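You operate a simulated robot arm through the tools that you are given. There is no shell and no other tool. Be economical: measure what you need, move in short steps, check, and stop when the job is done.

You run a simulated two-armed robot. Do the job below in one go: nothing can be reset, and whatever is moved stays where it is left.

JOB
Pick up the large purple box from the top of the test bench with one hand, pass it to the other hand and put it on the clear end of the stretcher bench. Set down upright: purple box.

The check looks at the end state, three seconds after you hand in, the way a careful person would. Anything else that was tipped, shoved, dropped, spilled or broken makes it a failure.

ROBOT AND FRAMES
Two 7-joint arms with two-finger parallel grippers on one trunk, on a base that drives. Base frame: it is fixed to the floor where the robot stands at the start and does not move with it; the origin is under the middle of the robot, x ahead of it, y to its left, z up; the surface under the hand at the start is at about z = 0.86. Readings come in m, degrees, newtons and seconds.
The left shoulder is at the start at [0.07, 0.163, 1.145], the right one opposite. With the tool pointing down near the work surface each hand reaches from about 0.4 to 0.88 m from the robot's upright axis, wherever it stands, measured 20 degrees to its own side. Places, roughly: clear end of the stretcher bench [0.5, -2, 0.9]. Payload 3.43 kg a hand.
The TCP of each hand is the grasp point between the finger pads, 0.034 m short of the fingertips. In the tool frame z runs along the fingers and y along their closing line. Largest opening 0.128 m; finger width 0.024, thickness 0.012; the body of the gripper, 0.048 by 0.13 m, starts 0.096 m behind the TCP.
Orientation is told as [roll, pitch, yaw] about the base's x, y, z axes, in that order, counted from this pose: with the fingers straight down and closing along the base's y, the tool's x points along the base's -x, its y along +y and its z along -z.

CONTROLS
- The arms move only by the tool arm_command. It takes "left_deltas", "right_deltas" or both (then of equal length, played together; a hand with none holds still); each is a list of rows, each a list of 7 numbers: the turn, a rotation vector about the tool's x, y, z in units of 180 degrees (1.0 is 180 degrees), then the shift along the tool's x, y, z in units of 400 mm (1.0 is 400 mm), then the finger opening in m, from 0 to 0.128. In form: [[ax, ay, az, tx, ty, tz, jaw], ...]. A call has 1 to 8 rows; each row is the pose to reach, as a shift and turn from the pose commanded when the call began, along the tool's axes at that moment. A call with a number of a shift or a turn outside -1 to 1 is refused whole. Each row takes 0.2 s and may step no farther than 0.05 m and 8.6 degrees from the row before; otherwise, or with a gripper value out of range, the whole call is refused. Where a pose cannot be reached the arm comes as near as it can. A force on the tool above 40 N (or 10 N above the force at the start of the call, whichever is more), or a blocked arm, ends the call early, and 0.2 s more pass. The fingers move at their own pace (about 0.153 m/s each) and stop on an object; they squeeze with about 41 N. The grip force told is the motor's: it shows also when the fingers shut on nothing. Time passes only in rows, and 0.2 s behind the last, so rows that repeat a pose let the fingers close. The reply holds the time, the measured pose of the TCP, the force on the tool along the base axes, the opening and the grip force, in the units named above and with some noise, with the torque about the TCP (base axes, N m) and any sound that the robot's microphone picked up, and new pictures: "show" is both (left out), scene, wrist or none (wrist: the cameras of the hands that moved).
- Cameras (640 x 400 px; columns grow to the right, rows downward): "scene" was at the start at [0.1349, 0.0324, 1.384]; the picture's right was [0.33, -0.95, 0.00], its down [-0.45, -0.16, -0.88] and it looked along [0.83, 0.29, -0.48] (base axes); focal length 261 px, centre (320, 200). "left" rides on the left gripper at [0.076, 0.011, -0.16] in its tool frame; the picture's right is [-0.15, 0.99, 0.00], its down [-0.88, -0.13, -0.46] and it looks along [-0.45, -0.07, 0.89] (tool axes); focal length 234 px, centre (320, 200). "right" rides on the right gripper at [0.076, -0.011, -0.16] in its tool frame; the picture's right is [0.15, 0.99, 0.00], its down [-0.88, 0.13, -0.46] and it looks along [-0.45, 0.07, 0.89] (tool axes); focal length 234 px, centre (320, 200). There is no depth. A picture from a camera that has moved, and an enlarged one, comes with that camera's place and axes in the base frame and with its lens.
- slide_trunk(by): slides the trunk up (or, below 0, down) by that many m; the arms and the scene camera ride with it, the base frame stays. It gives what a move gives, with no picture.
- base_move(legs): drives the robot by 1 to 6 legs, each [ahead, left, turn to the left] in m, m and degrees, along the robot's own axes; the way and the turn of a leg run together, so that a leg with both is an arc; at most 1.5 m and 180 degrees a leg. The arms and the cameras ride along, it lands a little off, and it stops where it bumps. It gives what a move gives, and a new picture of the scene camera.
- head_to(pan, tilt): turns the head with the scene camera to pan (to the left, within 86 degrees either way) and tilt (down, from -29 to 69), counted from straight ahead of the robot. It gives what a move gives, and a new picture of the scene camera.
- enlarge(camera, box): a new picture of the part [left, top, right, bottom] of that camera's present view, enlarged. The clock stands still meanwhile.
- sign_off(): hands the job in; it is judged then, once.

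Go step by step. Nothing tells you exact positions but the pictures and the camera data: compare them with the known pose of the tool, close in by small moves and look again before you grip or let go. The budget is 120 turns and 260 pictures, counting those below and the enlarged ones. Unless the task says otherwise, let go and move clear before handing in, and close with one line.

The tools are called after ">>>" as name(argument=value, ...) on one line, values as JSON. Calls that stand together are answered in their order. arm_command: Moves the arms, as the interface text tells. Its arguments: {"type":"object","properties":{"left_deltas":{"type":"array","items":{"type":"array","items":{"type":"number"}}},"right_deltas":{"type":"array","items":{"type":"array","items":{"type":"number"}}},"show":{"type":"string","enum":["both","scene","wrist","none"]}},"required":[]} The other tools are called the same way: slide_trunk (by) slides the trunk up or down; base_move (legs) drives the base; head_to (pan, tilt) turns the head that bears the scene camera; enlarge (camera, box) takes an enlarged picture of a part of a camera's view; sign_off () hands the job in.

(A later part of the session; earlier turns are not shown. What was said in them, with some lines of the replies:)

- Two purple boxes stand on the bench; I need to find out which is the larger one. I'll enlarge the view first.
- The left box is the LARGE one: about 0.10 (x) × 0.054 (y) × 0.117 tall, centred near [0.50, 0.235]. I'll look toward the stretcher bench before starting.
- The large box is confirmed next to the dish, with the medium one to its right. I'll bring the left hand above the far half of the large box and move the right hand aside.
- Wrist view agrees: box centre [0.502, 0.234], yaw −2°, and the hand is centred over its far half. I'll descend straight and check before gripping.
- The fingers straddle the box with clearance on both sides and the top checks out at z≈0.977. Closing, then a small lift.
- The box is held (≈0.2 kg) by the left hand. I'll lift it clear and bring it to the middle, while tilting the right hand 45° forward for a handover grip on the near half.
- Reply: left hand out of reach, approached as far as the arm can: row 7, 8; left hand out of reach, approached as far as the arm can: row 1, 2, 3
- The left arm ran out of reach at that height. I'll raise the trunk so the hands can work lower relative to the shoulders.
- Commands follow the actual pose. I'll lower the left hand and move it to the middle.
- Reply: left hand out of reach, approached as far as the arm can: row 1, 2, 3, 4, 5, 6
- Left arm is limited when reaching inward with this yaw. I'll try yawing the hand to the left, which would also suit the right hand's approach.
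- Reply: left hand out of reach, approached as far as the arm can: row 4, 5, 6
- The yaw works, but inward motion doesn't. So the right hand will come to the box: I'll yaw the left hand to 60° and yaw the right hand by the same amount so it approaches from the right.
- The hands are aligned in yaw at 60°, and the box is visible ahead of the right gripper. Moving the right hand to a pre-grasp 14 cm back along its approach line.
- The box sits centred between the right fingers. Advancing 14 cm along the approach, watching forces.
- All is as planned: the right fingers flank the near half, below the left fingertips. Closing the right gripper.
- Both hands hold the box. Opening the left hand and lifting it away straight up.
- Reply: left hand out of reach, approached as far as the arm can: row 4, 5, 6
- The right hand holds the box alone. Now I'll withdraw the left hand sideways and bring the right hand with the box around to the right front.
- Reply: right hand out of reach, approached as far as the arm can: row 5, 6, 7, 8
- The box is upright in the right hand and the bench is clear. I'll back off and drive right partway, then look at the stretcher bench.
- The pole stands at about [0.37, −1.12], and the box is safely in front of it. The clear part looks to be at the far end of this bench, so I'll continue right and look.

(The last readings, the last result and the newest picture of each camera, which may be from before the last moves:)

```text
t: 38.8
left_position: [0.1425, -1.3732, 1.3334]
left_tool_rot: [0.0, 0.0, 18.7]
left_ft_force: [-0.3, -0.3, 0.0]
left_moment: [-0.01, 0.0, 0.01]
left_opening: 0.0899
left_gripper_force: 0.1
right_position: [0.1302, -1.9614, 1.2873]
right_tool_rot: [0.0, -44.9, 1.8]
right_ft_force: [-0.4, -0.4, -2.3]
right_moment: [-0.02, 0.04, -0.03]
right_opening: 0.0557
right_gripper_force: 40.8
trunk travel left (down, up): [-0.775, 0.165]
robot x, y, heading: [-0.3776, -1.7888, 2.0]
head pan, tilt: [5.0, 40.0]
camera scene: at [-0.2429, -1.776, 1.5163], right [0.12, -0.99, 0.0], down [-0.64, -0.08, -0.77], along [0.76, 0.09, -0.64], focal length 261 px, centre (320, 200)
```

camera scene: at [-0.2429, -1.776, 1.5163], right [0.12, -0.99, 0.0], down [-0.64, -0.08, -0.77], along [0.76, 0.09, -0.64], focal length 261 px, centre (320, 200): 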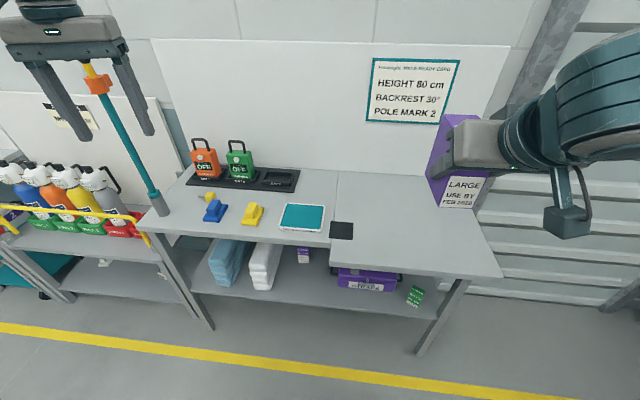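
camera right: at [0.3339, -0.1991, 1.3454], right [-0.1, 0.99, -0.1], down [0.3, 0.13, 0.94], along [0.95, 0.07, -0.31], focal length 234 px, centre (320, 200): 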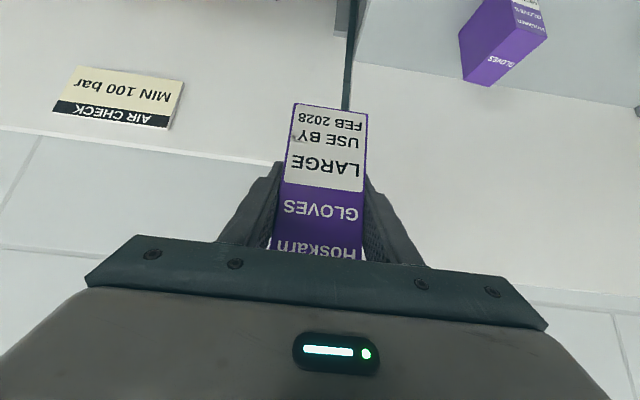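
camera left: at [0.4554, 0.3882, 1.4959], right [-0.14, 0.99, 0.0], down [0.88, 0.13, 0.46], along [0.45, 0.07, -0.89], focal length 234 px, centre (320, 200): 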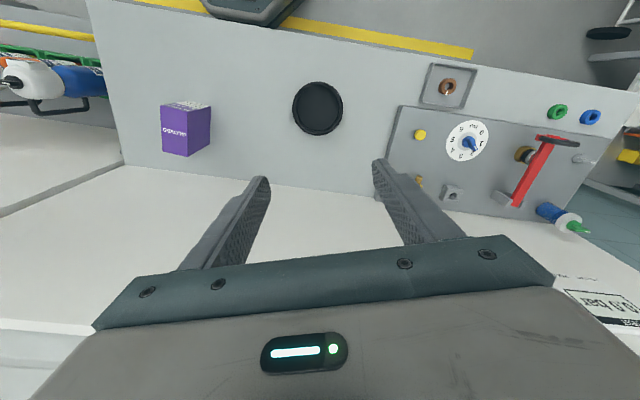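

The right section of the bench looks clear. Let me enlarge it to see the surface detail and edges.

>>> enlarge(camera="scene", box=[260, 150, 520, 312])

>>> enlarge(camera="scene", box=[360, 40, 480, 140])

>>> enlarge(camera="right", box=[0, 0, 640, 400])

```text
2.46 times, centred on (390, 231) of scene
camera zoom: at [-0.2429, -1.776, 1.5163], right [0.12, -0.99, 0.0], down [-0.64, -0.08, -0.77], along [0.76, 0.09, -0.64], focal length 643 px, centre (148, 124)
```

zoom: 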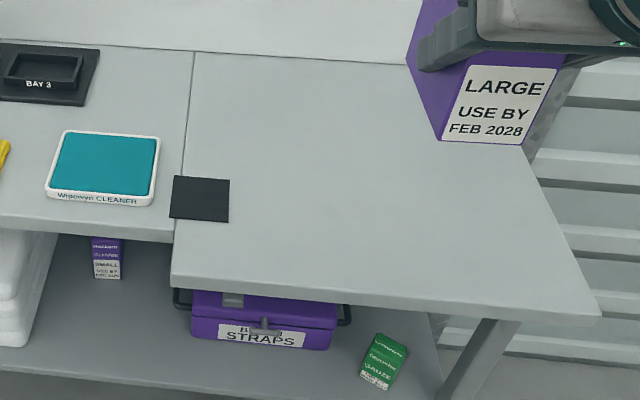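

```text
4.00 times, centred on (420, 90) of scene
camera zoom: at [-0.2429, -1.776, 1.5163], right [0.12, -0.99, 0.0], down [-0.64, -0.08, -0.77], along [0.76, 0.09, -0.64], focal length 1045 px, centre (-80, 640)
```

zoom: 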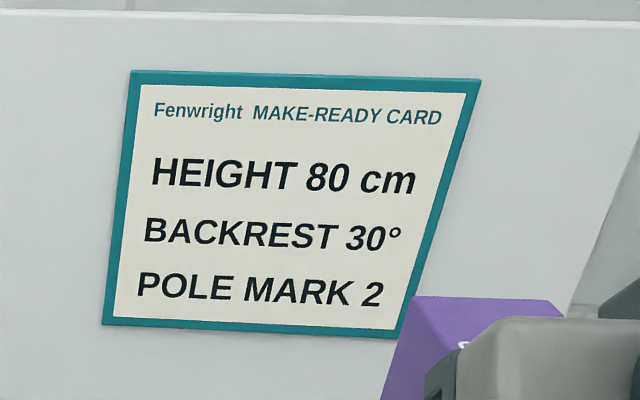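

```text
1.00 times, centred on (320, 200) of right (not enlarged: the box is as wide or as high as the picture)
camera zoom: at [-0.0356, -1.977, 1.3454], right [-0.14, 0.99, -0.1], down [0.3, 0.14, 0.94], along [0.94, 0.1, -0.31], focal length 234 px, centre (320, 200)
```

zoom: 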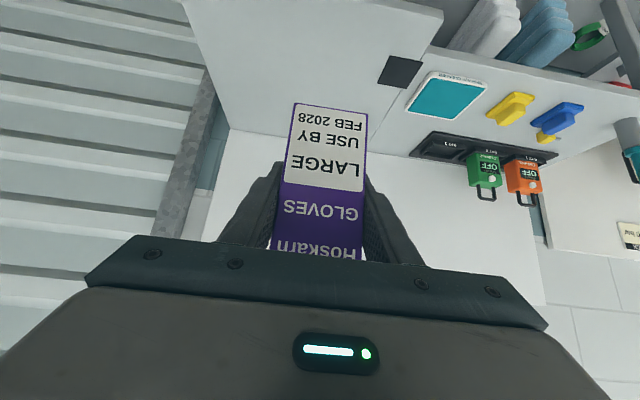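

Triangulating the black mat gives a surface at z≈0.862; the clear section spans x 0.24–0.75, y −2.25 to −1.81 (clear of the mat). Target is about [0.48, −2.04]. I'll tuck the left hand in away from the pole, then drive forward.

>>> arm_command(left_deltas=[[0, 0, 0, 0.06, -0.079, 0, 0.09], [0, 0, 0, 0.119, -0.158, 0, 0.09], [0, 0, 0, 0.178, -0.236, 0, 0.09], [0, 0, 0, 0.238, -0.315, 0, 0.09]], show="none")

>>> base_move(legs=[[0.2, -0.08, -2]])

```text
t: 39.8
left_position: [0.0945, -1.5262, 1.335]
left_tool_rot: [0.1, -0.1, 18.5]
left_ft_force: [-0.4, -0.5, 0.6]
left_moment: [0.05, -0.01, 0.02]
left_opening: 0.0899
left_gripper_force: 0.1
right_position: [0.1289, -1.9622, 1.2868]
right_tool_rot: [0.2, -44.9, 1.6]
right_ft_force: [-0.2, -0.6, -1.9]
right_moment: [0.03, 0.05, 0.05]
right_opening: 0.0556
right_gripper_force: 41.0
trunk travel left (down, up): [-0.775, 0.165]
robot x, y, heading: [-0.374, -1.7899, 1.7]
head pan, tilt: [5.0, 40.0]
```

```text
t: 41.5
left_position: [0.3045, -1.6183, 1.3352]
left_tool_rot: [-0.1, -0.1, 16.7]
left_ft_force: [-0.3, 0.9, -0.5]
left_moment: [-0.01, 0.0, 0.0]
left_opening: 0.0898
left_gripper_force: 0.0
right_position: [0.3231, -2.0548, 1.2867]
right_tool_rot: [0.0, -44.9, -0.1]
right_ft_force: [-0.6, 0.4, -2.2]
right_moment: [-0.02, 0.05, 0.0]
right_opening: 0.0556
right_gripper_force: 41.2
trunk travel left (down, up): [-0.775, 0.165]
robot x, y, heading: [-0.1752, -1.8666, -0.1]
head pan, tilt: [5.0, 40.0]
camera scene: at [-0.0433, -1.8582, 1.5166], right [0.08, -1.0, 0.0], down [-0.64, -0.06, -0.77], along [0.76, 0.06, -0.64], focal length 261 px, centre (320, 200)
```

scene: 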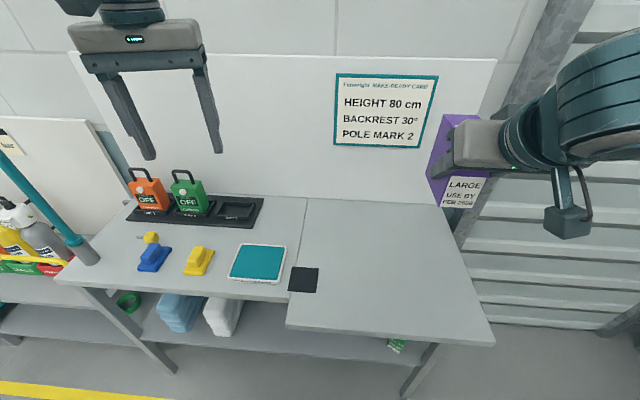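

Now lower the trunk to the original height, then reach forward and down to just above the surface.

>>> slide_trunk(by=-0.15)

>>> arm_command(right_deltas=[[0, 0, 0, 0.01, 0, 0.1, 0.04], [0, 0, 0, 0.02, 0, 0.2, 0.04], [0, 0, 0, 0.03, 0, 0.3, 0.04], [0, 0, 0, 0.04, 0, 0.4, 0.04], [0, 0, 0, 0.0495, 0, 0.516, 0.04], [0, 0, 0, 0.0495, 0, 0.516, 0.04]])

```text
t: 43.3
left_position: [0.3059, -1.6192, 1.1858]
left_tool_rot: [0.0, 0.0, 16.8]
left_ft_force: [-0.4, 0.0, -0.4]
left_moment: [0.0, -0.01, 0.0]
left_opening: 0.09
left_gripper_force: 0.0
right_position: [0.3251, -2.0559, 1.1366]
right_tool_rot: [0.0, -44.9, -0.1]
right_ft_force: [0.7, -0.2, -2.5]
right_moment: [0.01, 0.08, -0.01]
right_opening: 0.0558
right_gripper_force: 41.4
trunk travel left (down, up): [-0.625, 0.315]
robot x, y, heading: [-0.1759, -1.8681, -0.2]
head pan, tilt: [5.0, 40.0]
```

```text
t: 44.7
left_position: [0.305, -1.6174, 1.185]
left_tool_rot: [0.0, 0.1, 16.7]
left_ft_force: [0.2, -0.4, 0.5]
left_moment: [-0.02, -0.04, 0.01]
left_opening: 0.0898
left_gripper_force: 0.0
right_position: [0.4562, -2.0568, 0.9739]
right_tool_rot: [0.0, -45.0, -0.1]
right_ft_force: [-0.4, 0.1, -2.3]
right_moment: [0.05, 0.07, 0.02]
right_opening: 0.056
right_gripper_force: 41.2
trunk travel left (down, up): [-0.625, 0.315]
robot x, y, heading: [-0.1753, -1.8714, -0.1]
head pan, tilt: [5.0, 40.0]
camera scene: at [-0.0418, -1.8591, 1.3664], right [0.08, -1.0, 0.0], down [-0.64, -0.05, -0.77], along [0.76, 0.06, -0.64], focal length 261 px, centre (320, 200)
camera right: at [0.29, -2.0669, 1.0331], right [-0.1, 0.99, -0.1], down [0.3, 0.13, 0.94], along [0.95, 0.06, -0.31], focal length 234 px, centre (320, 200)
```

scene: 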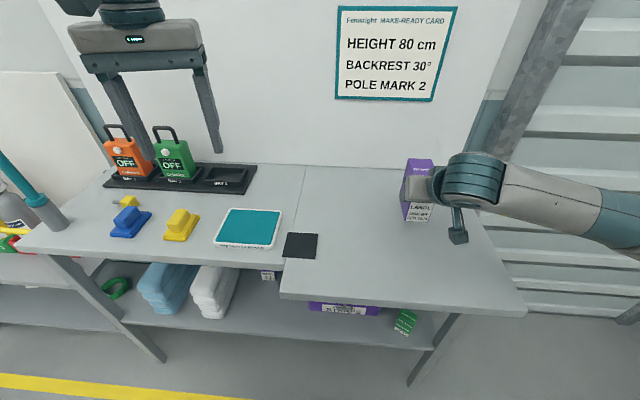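
right: 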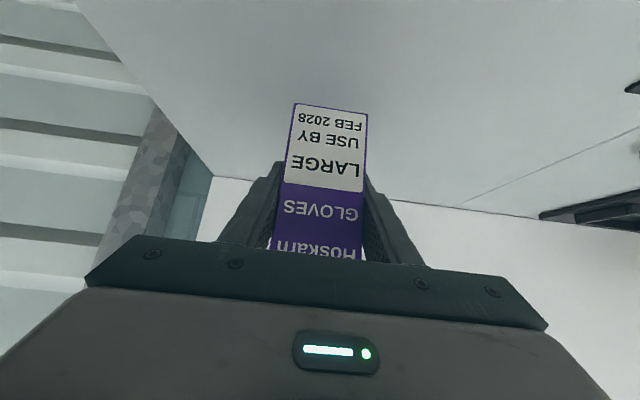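

The box hangs upright over the clear area, bottom about 5 cm above the bench. Lowering 4 cm and checking.

>>> arm_command(right_deltas=[[0, 0, 0, 0.024, 0, 0.024, 0.04], [0, 0, 0, 0.048, 0, 0.048, 0.04], [0, 0, 0, 0.0707, 0, 0.0707, 0.04], [0, 0, 0, 0.0707, 0, 0.0707, 0.04]])

>>> enlarge(camera="scene", box=[360, 150, 520, 250])

```text
t: 45.7
left_position: [0.3059, -1.619, 1.1854]
left_tool_rot: [-0.1, 0.0, 16.7]
left_ft_force: [-0.4, -0.9, -0.3]
left_moment: [-0.05, -0.01, 0.02]
left_opening: 0.0901
left_gripper_force: 0.1
right_position: [0.4567, -2.0569, 0.9345]
right_tool_rot: [0.0, -44.9, -0.2]
right_ft_force: [0.8, 0.4, -2.6]
right_moment: [0.01, 0.04, 0.0]
right_opening: 0.0557
right_gripper_force: 41.2
trunk travel left (down, up): [-0.625, 0.315]
robot x, y, heading: [-0.1776, -1.8682, -0.3]
head pan, tilt: [5.0, 40.0]
camera scene: at [-0.0413, -1.8592, 1.3663], right [0.08, -1.0, 0.0], down [-0.64, -0.05, -0.77], along [0.76, 0.07, -0.64], focal length 261 px, centre (320, 200)
camera right: at [0.2908, -2.0668, 0.994], right [-0.1, 0.99, -0.1], down [0.3, 0.13, 0.94], along [0.95, 0.06, -0.31], focal length 234 px, centre (320, 200)
```

scene: 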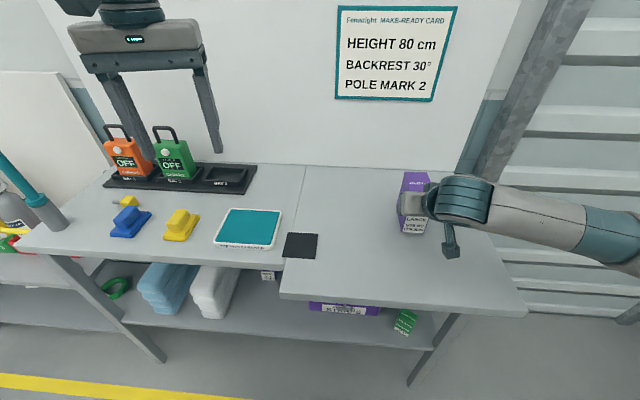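
right: 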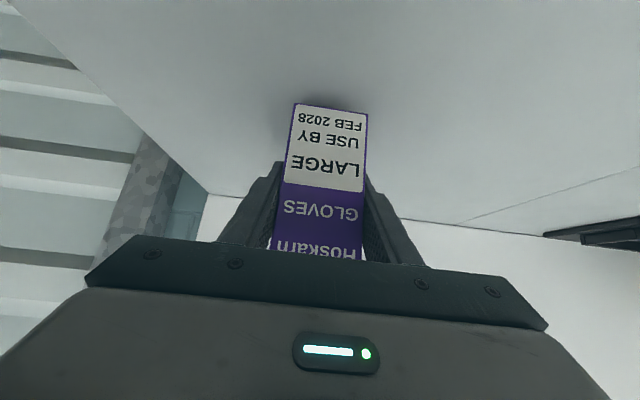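

```text
4.00 times, centred on (440, 200) of scene
camera zoom: at [-0.0413, -1.8592, 1.3663], right [0.08, -1.0, 0.0], down [-0.64, -0.05, -0.77], along [0.76, 0.07, -0.64], focal length 1045 px, centre (-160, 200)
```

zoom: 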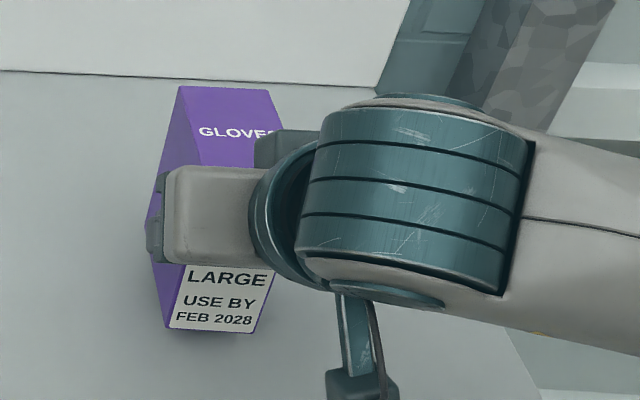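

Contact shadow is close, about 1 cm to go. Lowering in 2 mm steps, watching the force.

>>> arm_command(right_deltas=[[0, 0, 0, 0.0035, 0, 0.0035, 0.04], [0, 0, 0, 0.007, 0, 0.007, 0.04], [0, 0, 0, 0.0106, 0, 0.0106, 0.04], [0, 0, 0, 0.0141, 0, 0.0141, 0.04], [0, 0, 0, 0.0177, 0, 0.0177, 0.04]], show="wrist")

```text
t: 46.9
left_position: [0.3057, -1.6191, 1.1853]
left_tool_rot: [0.1, 0.0, 16.7]
left_ft_force: [0.1, -0.5, -0.1]
left_moment: [0.02, -0.01, -0.01]
left_opening: 0.0899
left_gripper_force: 0.0
right_position: [0.4558, -2.0542, 0.9255]
right_tool_rot: [-0.1, -45.0, -0.1]
right_ft_force: [0.0, 0.1, -2.7]
right_moment: [0.0, 0.04, 0.02]
right_opening: 0.056
right_gripper_force: 41.3
trunk travel left (down, up): [-0.625, 0.315]
robot x, y, heading: [-0.175, -1.8732, 0.0]
head pan, tilt: [5.0, 40.0]
camera right: at [0.2906, -2.0669, 0.9851], right [-0.1, 0.99, -0.1], down [0.3, 0.13, 0.94], along [0.95, 0.06, -0.31], focal length 234 px, centre (320, 200)
```

right: 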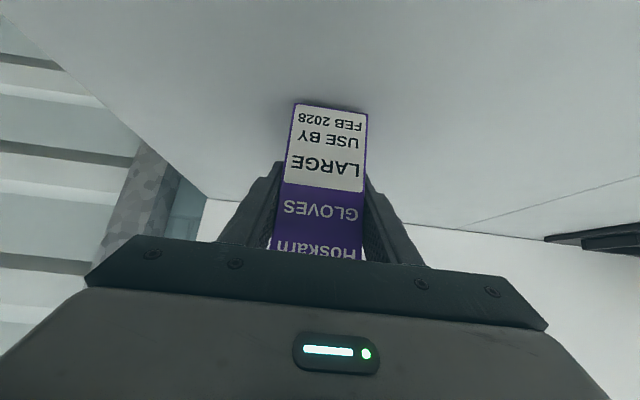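

No contact yet. A few more millimetres in 1 mm steps.

>>> arm_command(right_deltas=[[0, 0, 0, 0.0018, 0, 0.0018, 0.04], [0, 0, 0, 0.0035, 0, 0.0035, 0.04], [0, 0, 0, 0.0053, 0, 0.0053, 0.04]], show="none")

>>> arm_command(right_deltas=[[0, 0, 0, 0.0018, 0, 0.0018, 0.04], [0, 0, 0, 0.0027, 0, 0.0027, 0.04]], show="wrist")

```text
t: 47.7
left_position: [0.3054, -1.6181, 1.184]
left_tool_rot: [0.0, -0.1, 16.7]
left_ft_force: [0.1, -0.6, -1.0]
left_moment: [-0.01, -0.03, -0.01]
left_opening: 0.09
left_gripper_force: 0.0
right_position: [0.4573, -2.0574, 0.923]
right_tool_rot: [0.0, -44.9, -0.1]
right_ft_force: [-0.2, 0.7, -1.8]
right_moment: [-0.01, 0.06, 0.01]
right_opening: 0.0558
right_gripper_force: 41.1
trunk travel left (down, up): [-0.625, 0.315]
robot x, y, heading: [-0.175, -1.8687, -0.1]
head pan, tilt: [5.0, 40.0]
```

```text
t: 48.3
left_position: [0.3051, -1.6187, 1.1852]
left_tool_rot: [0.0, 0.0, 16.7]
left_ft_force: [0.1, -0.4, -0.4]
left_moment: [-0.01, 0.01, -0.03]
left_opening: 0.0901
left_gripper_force: 0.0
right_position: [0.4559, -2.0571, 0.921]
right_tool_rot: [0.0, -44.9, -0.1]
right_ft_force: [-1.0, 0.0, -3.0]
right_moment: [0.03, 0.07, 0.02]
right_opening: 0.0558
right_gripper_force: 40.6
trunk travel left (down, up): [-0.625, 0.315]
robot x, y, heading: [-0.1723, -1.8708, -0.1]
head pan, tilt: [5.0, 40.0]
camera right: at [0.2904, -2.0677, 0.9806], right [-0.1, 0.99, -0.1], down [0.3, 0.13, 0.94], along [0.95, 0.06, -0.31], focal length 234 px, centre (320, 200)
```

right: 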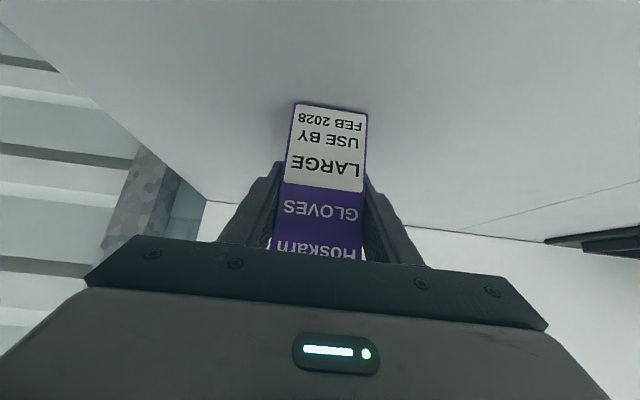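

>>> arm_command(right_deltas=[[0, 0, 0, 0.0009, 0, 0.0009, 0.04], [0, 0, 0, 0.0027, 0, 0.0027, 0.04]], show="none")

>>> arm_command(right_deltas=[[0, 0, 0, 0.0018, 0, 0.0018, 0.04]], show="none")

```text
t: 48.9
left_position: [0.3046, -1.6188, 1.1856]
left_tool_rot: [0.0, 0.0, 16.6]
left_ft_force: [-1.0, -0.4, -0.2]
left_moment: [0.0, 0.0, 0.0]
left_opening: 0.0897
left_gripper_force: 0.1
right_position: [0.4558, -2.0568, 0.9194]
right_tool_rot: [0.0, -44.9, -0.1]
right_ft_force: [0.8, 0.0, -2.7]
right_moment: [0.0, 0.07, -0.01]
right_opening: 0.0558
right_gripper_force: 41.4
trunk travel left (down, up): [-0.625, 0.315]
robot x, y, heading: [-0.1728, -1.8683, -0.2]
head pan, tilt: [5.0, 40.0]
```

```text
t: 49.3
left_position: [0.3064, -1.6194, 1.1854]
left_tool_rot: [0.0, 0.0, 16.7]
left_ft_force: [0.0, -0.4, 0.1]
left_moment: [0.03, 0.0, 0.0]
left_opening: 0.0901
left_gripper_force: 0.1
right_position: [0.4556, -2.0563, 0.92]
right_tool_rot: [0.0, -44.9, -0.1]
right_ft_force: [0.0, -0.7, 0.1]
right_moment: [-0.07, -0.11, -0.02]
right_opening: 0.0559
right_gripper_force: 40.8
trunk travel left (down, up): [-0.625, 0.315]
robot x, y, heading: [-0.1753, -1.8687, -0.1]
head pan, tilt: [5.0, 40.0]
```

The force went from −2.5 N to about 0, so the box now rests on the bench. Opening the gripper.

>>> arm_command(right_deltas=[[0, 0, 0, 0.0005, 0, 0.0005, 0.058], [0, 0, 0, 0.0005, 0, 0.0005, 0.065], [0, 0, 0, 0.0005, 0, 0.0005, 0.085], [0, 0, 0, 0.0005, 0, 0.0005, 0.11], [0, 0, 0, 0.0005, 0, 0.0005, 0.11]])

```text
t: 50.5
left_position: [0.3059, -1.6191, 1.1862]
left_tool_rot: [0.0, 0.0, 16.7]
left_ft_force: [0.1, 0.2, -0.3]
left_moment: [0.0, 0.0, 0.0]
left_opening: 0.0901
left_gripper_force: 0.1
right_position: [0.4561, -2.0559, 0.9187]
right_tool_rot: [0.0, -44.9, -0.1]
right_ft_force: [-0.9, -0.3, -0.5]
right_moment: [-0.02, -0.02, -0.01]
right_opening: 0.1102
right_gripper_force: 0.1
trunk travel left (down, up): [-0.625, 0.315]
robot x, y, heading: [-0.1744, -1.8719, -0.1]
head pan, tilt: [5.0, 40.0]
camera scene: at [-0.0414, -1.8592, 1.3663], right [0.08, -1.0, 0.0], down [-0.64, -0.05, -0.77], along [0.76, 0.07, -0.64], focal length 261 px, centre (320, 200)
camera right: at [0.2902, -2.0668, 0.9781], right [-0.1, 0.99, -0.1], down [0.3, 0.13, 0.94], along [0.95, 0.06, -0.31], focal length 234 px, centre (320, 200)
```

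scene: 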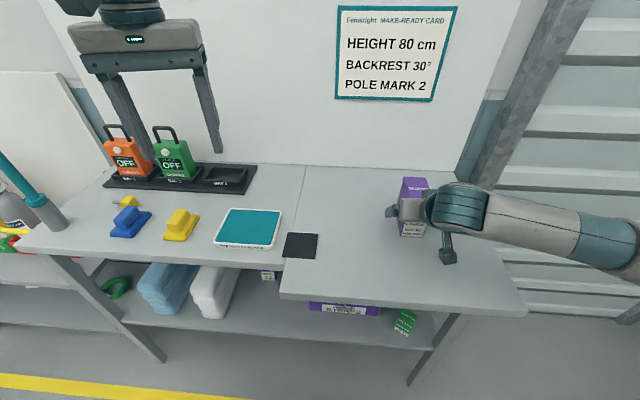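
right: 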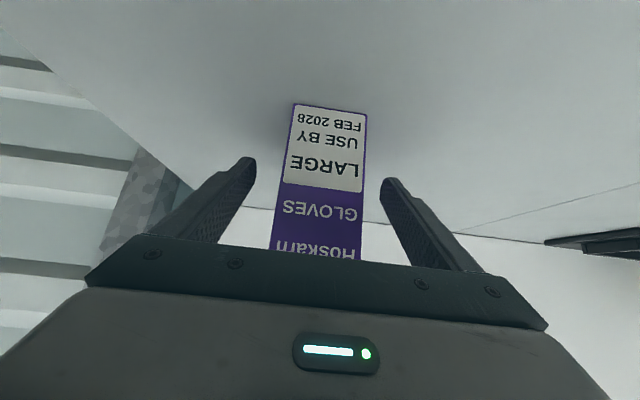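

Released and the box stands. I'll back the right hand out along its tool axis.

>>> arm_command(right_deltas=[[0, 0, 0, 0, 0, -0.06, 0.11], [0, 0, 0, 0, 0, -0.15, 0.11], [0, 0, 0, 0, 0, -0.25, 0.11], [0, 0, 0, 0, 0, -0.35, 0.11], [0, 0, 0, 0, 0, -0.45, 0.11]])

>>> enlarge(camera="scene", box=[360, 150, 520, 250])

```text
t: 51.7
left_position: [0.3053, -1.6177, 1.1856]
left_tool_rot: [-0.1, 0.0, 16.7]
left_ft_force: [0.3, 0.2, -0.2]
left_moment: [0.01, 0.01, 0.01]
left_opening: 0.0901
left_gripper_force: 0.0
right_position: [0.3574, -2.0513, 1.0541]
right_tool_rot: [-0.2, -44.8, 0.1]
right_ft_force: [-1.0, 0.2, -0.8]
right_moment: [-0.01, 0.03, -0.02]
right_opening: 0.1101
right_gripper_force: 0.0
right hand out of reach, approached as far as the arm can: row 4, 5
trunk travel left (down, up): [-0.625, 0.315]
robot x, y, heading: [-0.1776, -1.8684, -0.2]
head pan, tilt: [5.0, 40.0]
camera scene: at [-0.0417, -1.8584, 1.3663], right [0.08, -1.0, 0.0], down [-0.64, -0.06, -0.77], along [0.76, 0.06, -0.64], focal length 261 px, centre (320, 200)
camera right: at [0.1916, -2.0611, 1.1145], right [-0.1, 0.99, -0.1], down [0.3, 0.13, 0.94], along [0.95, 0.06, -0.31], focal length 234 px, centre (320, 200)
```

scene: 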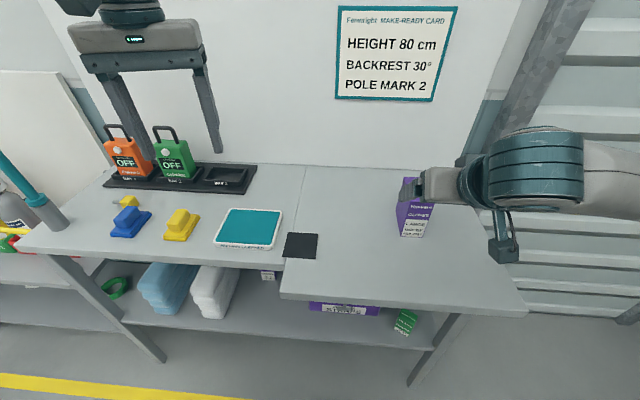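
right: 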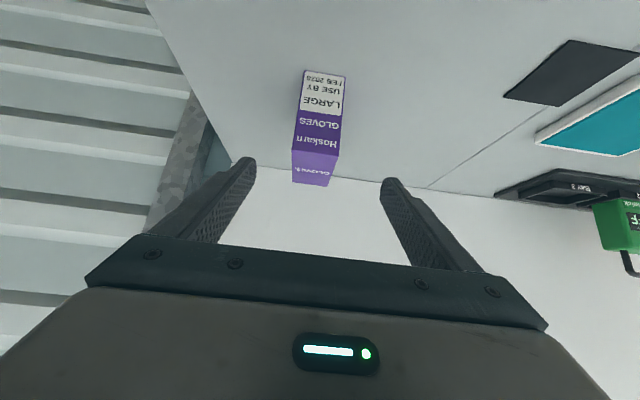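

```text
4.00 times, centred on (440, 200) of scene
camera zoom: at [-0.0417, -1.8584, 1.3663], right [0.08, -1.0, 0.0], down [-0.64, -0.06, -0.77], along [0.76, 0.06, -0.64], focal length 1045 px, centre (-160, 200)
```

zoom: 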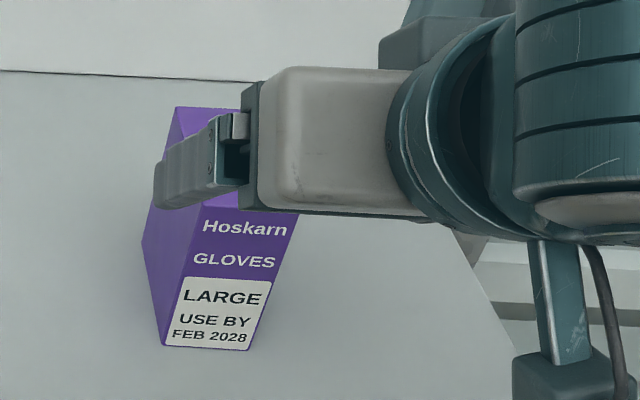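

The hand is clear and the box is upright. I'll back the base away for a final look.

>>> base_move(legs=[[-0.25, 0, 0]])

>>> head_to(pan=-8, tilt=30)

```text
t: 53.5
left_position: [0.0613, -1.6179, 1.185]
left_tool_rot: [0.0, -0.1, 16.8]
left_ft_force: [-1.1, -0.3, -0.6]
left_moment: [0.0, -0.03, 0.02]
left_opening: 0.0903
left_gripper_force: 0.0
right_position: [0.1153, -2.0494, 1.0541]
right_tool_rot: [0.0, -44.8, 0.0]
right_ft_force: [-0.6, 0.3, 0.4]
right_moment: [-0.03, 0.0, 0.03]
right_opening: 0.1099
right_gripper_force: 0.1
trunk travel left (down, up): [-0.625, 0.315]
robot x, y, heading: [-0.4196, -1.8711, 0.0]
head pan, tilt: [5.0, 40.0]
camera scene: at [-0.2857, -1.8586, 1.3663], right [0.09, -1.0, 0.0], down [-0.64, -0.06, -0.77], along [0.76, 0.07, -0.64], focal length 261 px, centre (320, 200)
```

scene: 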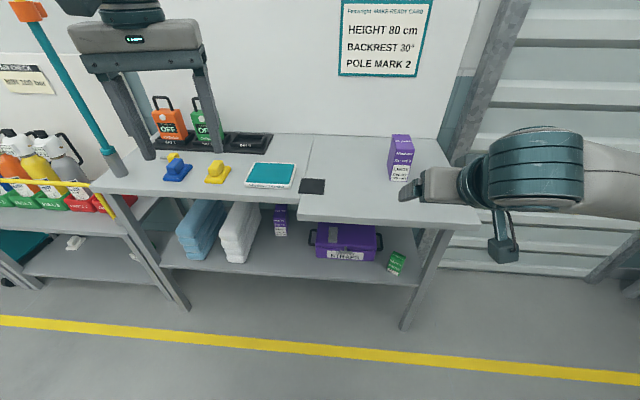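

```text
t: 54.2
left_position: [0.0617, -1.6174, 1.1852]
left_tool_rot: [-0.1, -0.1, 16.8]
left_ft_force: [-0.1, -0.3, 0.0]
left_moment: [0.02, 0.02, -0.01]
left_opening: 0.0901
left_gripper_force: 0.0
right_position: [0.1137, -2.0503, 1.0545]
right_tool_rot: [0.0, -44.7, 0.0]
right_ft_force: [0.3, -0.5, -0.1]
right_moment: [0.03, 0.0, -0.02]
right_opening: 0.11
right_gripper_force: 0.0
trunk travel left (down, up): [-0.625, 0.315]
robot x, y, heading: [-0.4216, -1.8693, -0.1]
head pan, tilt: [-8.0, 30.0]
camera scene: at [-0.2811, -1.8785, 1.3817], right [-0.14, -0.99, 0.0], down [-0.5, 0.07, -0.87], along [0.86, -0.12, -0.5], focal length 261 px, centre (320, 200)
```

scene: 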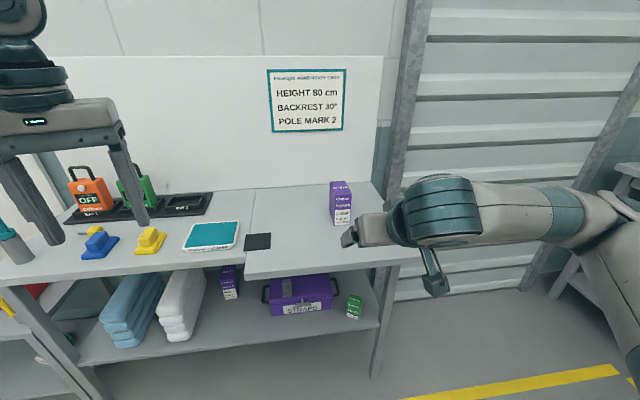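

The large purple box stands upright on the clear end, nothing else on the bench was touched, and both hands are clear. Handing in.

>>> sign_off()

```text
The job is handed in.
```

The large purple box was picked up with the left hand, passed to the right in mid-air, and now stands upright on the clear end of the stretcher bench; in the pictures I took, nothing else was disturbed.
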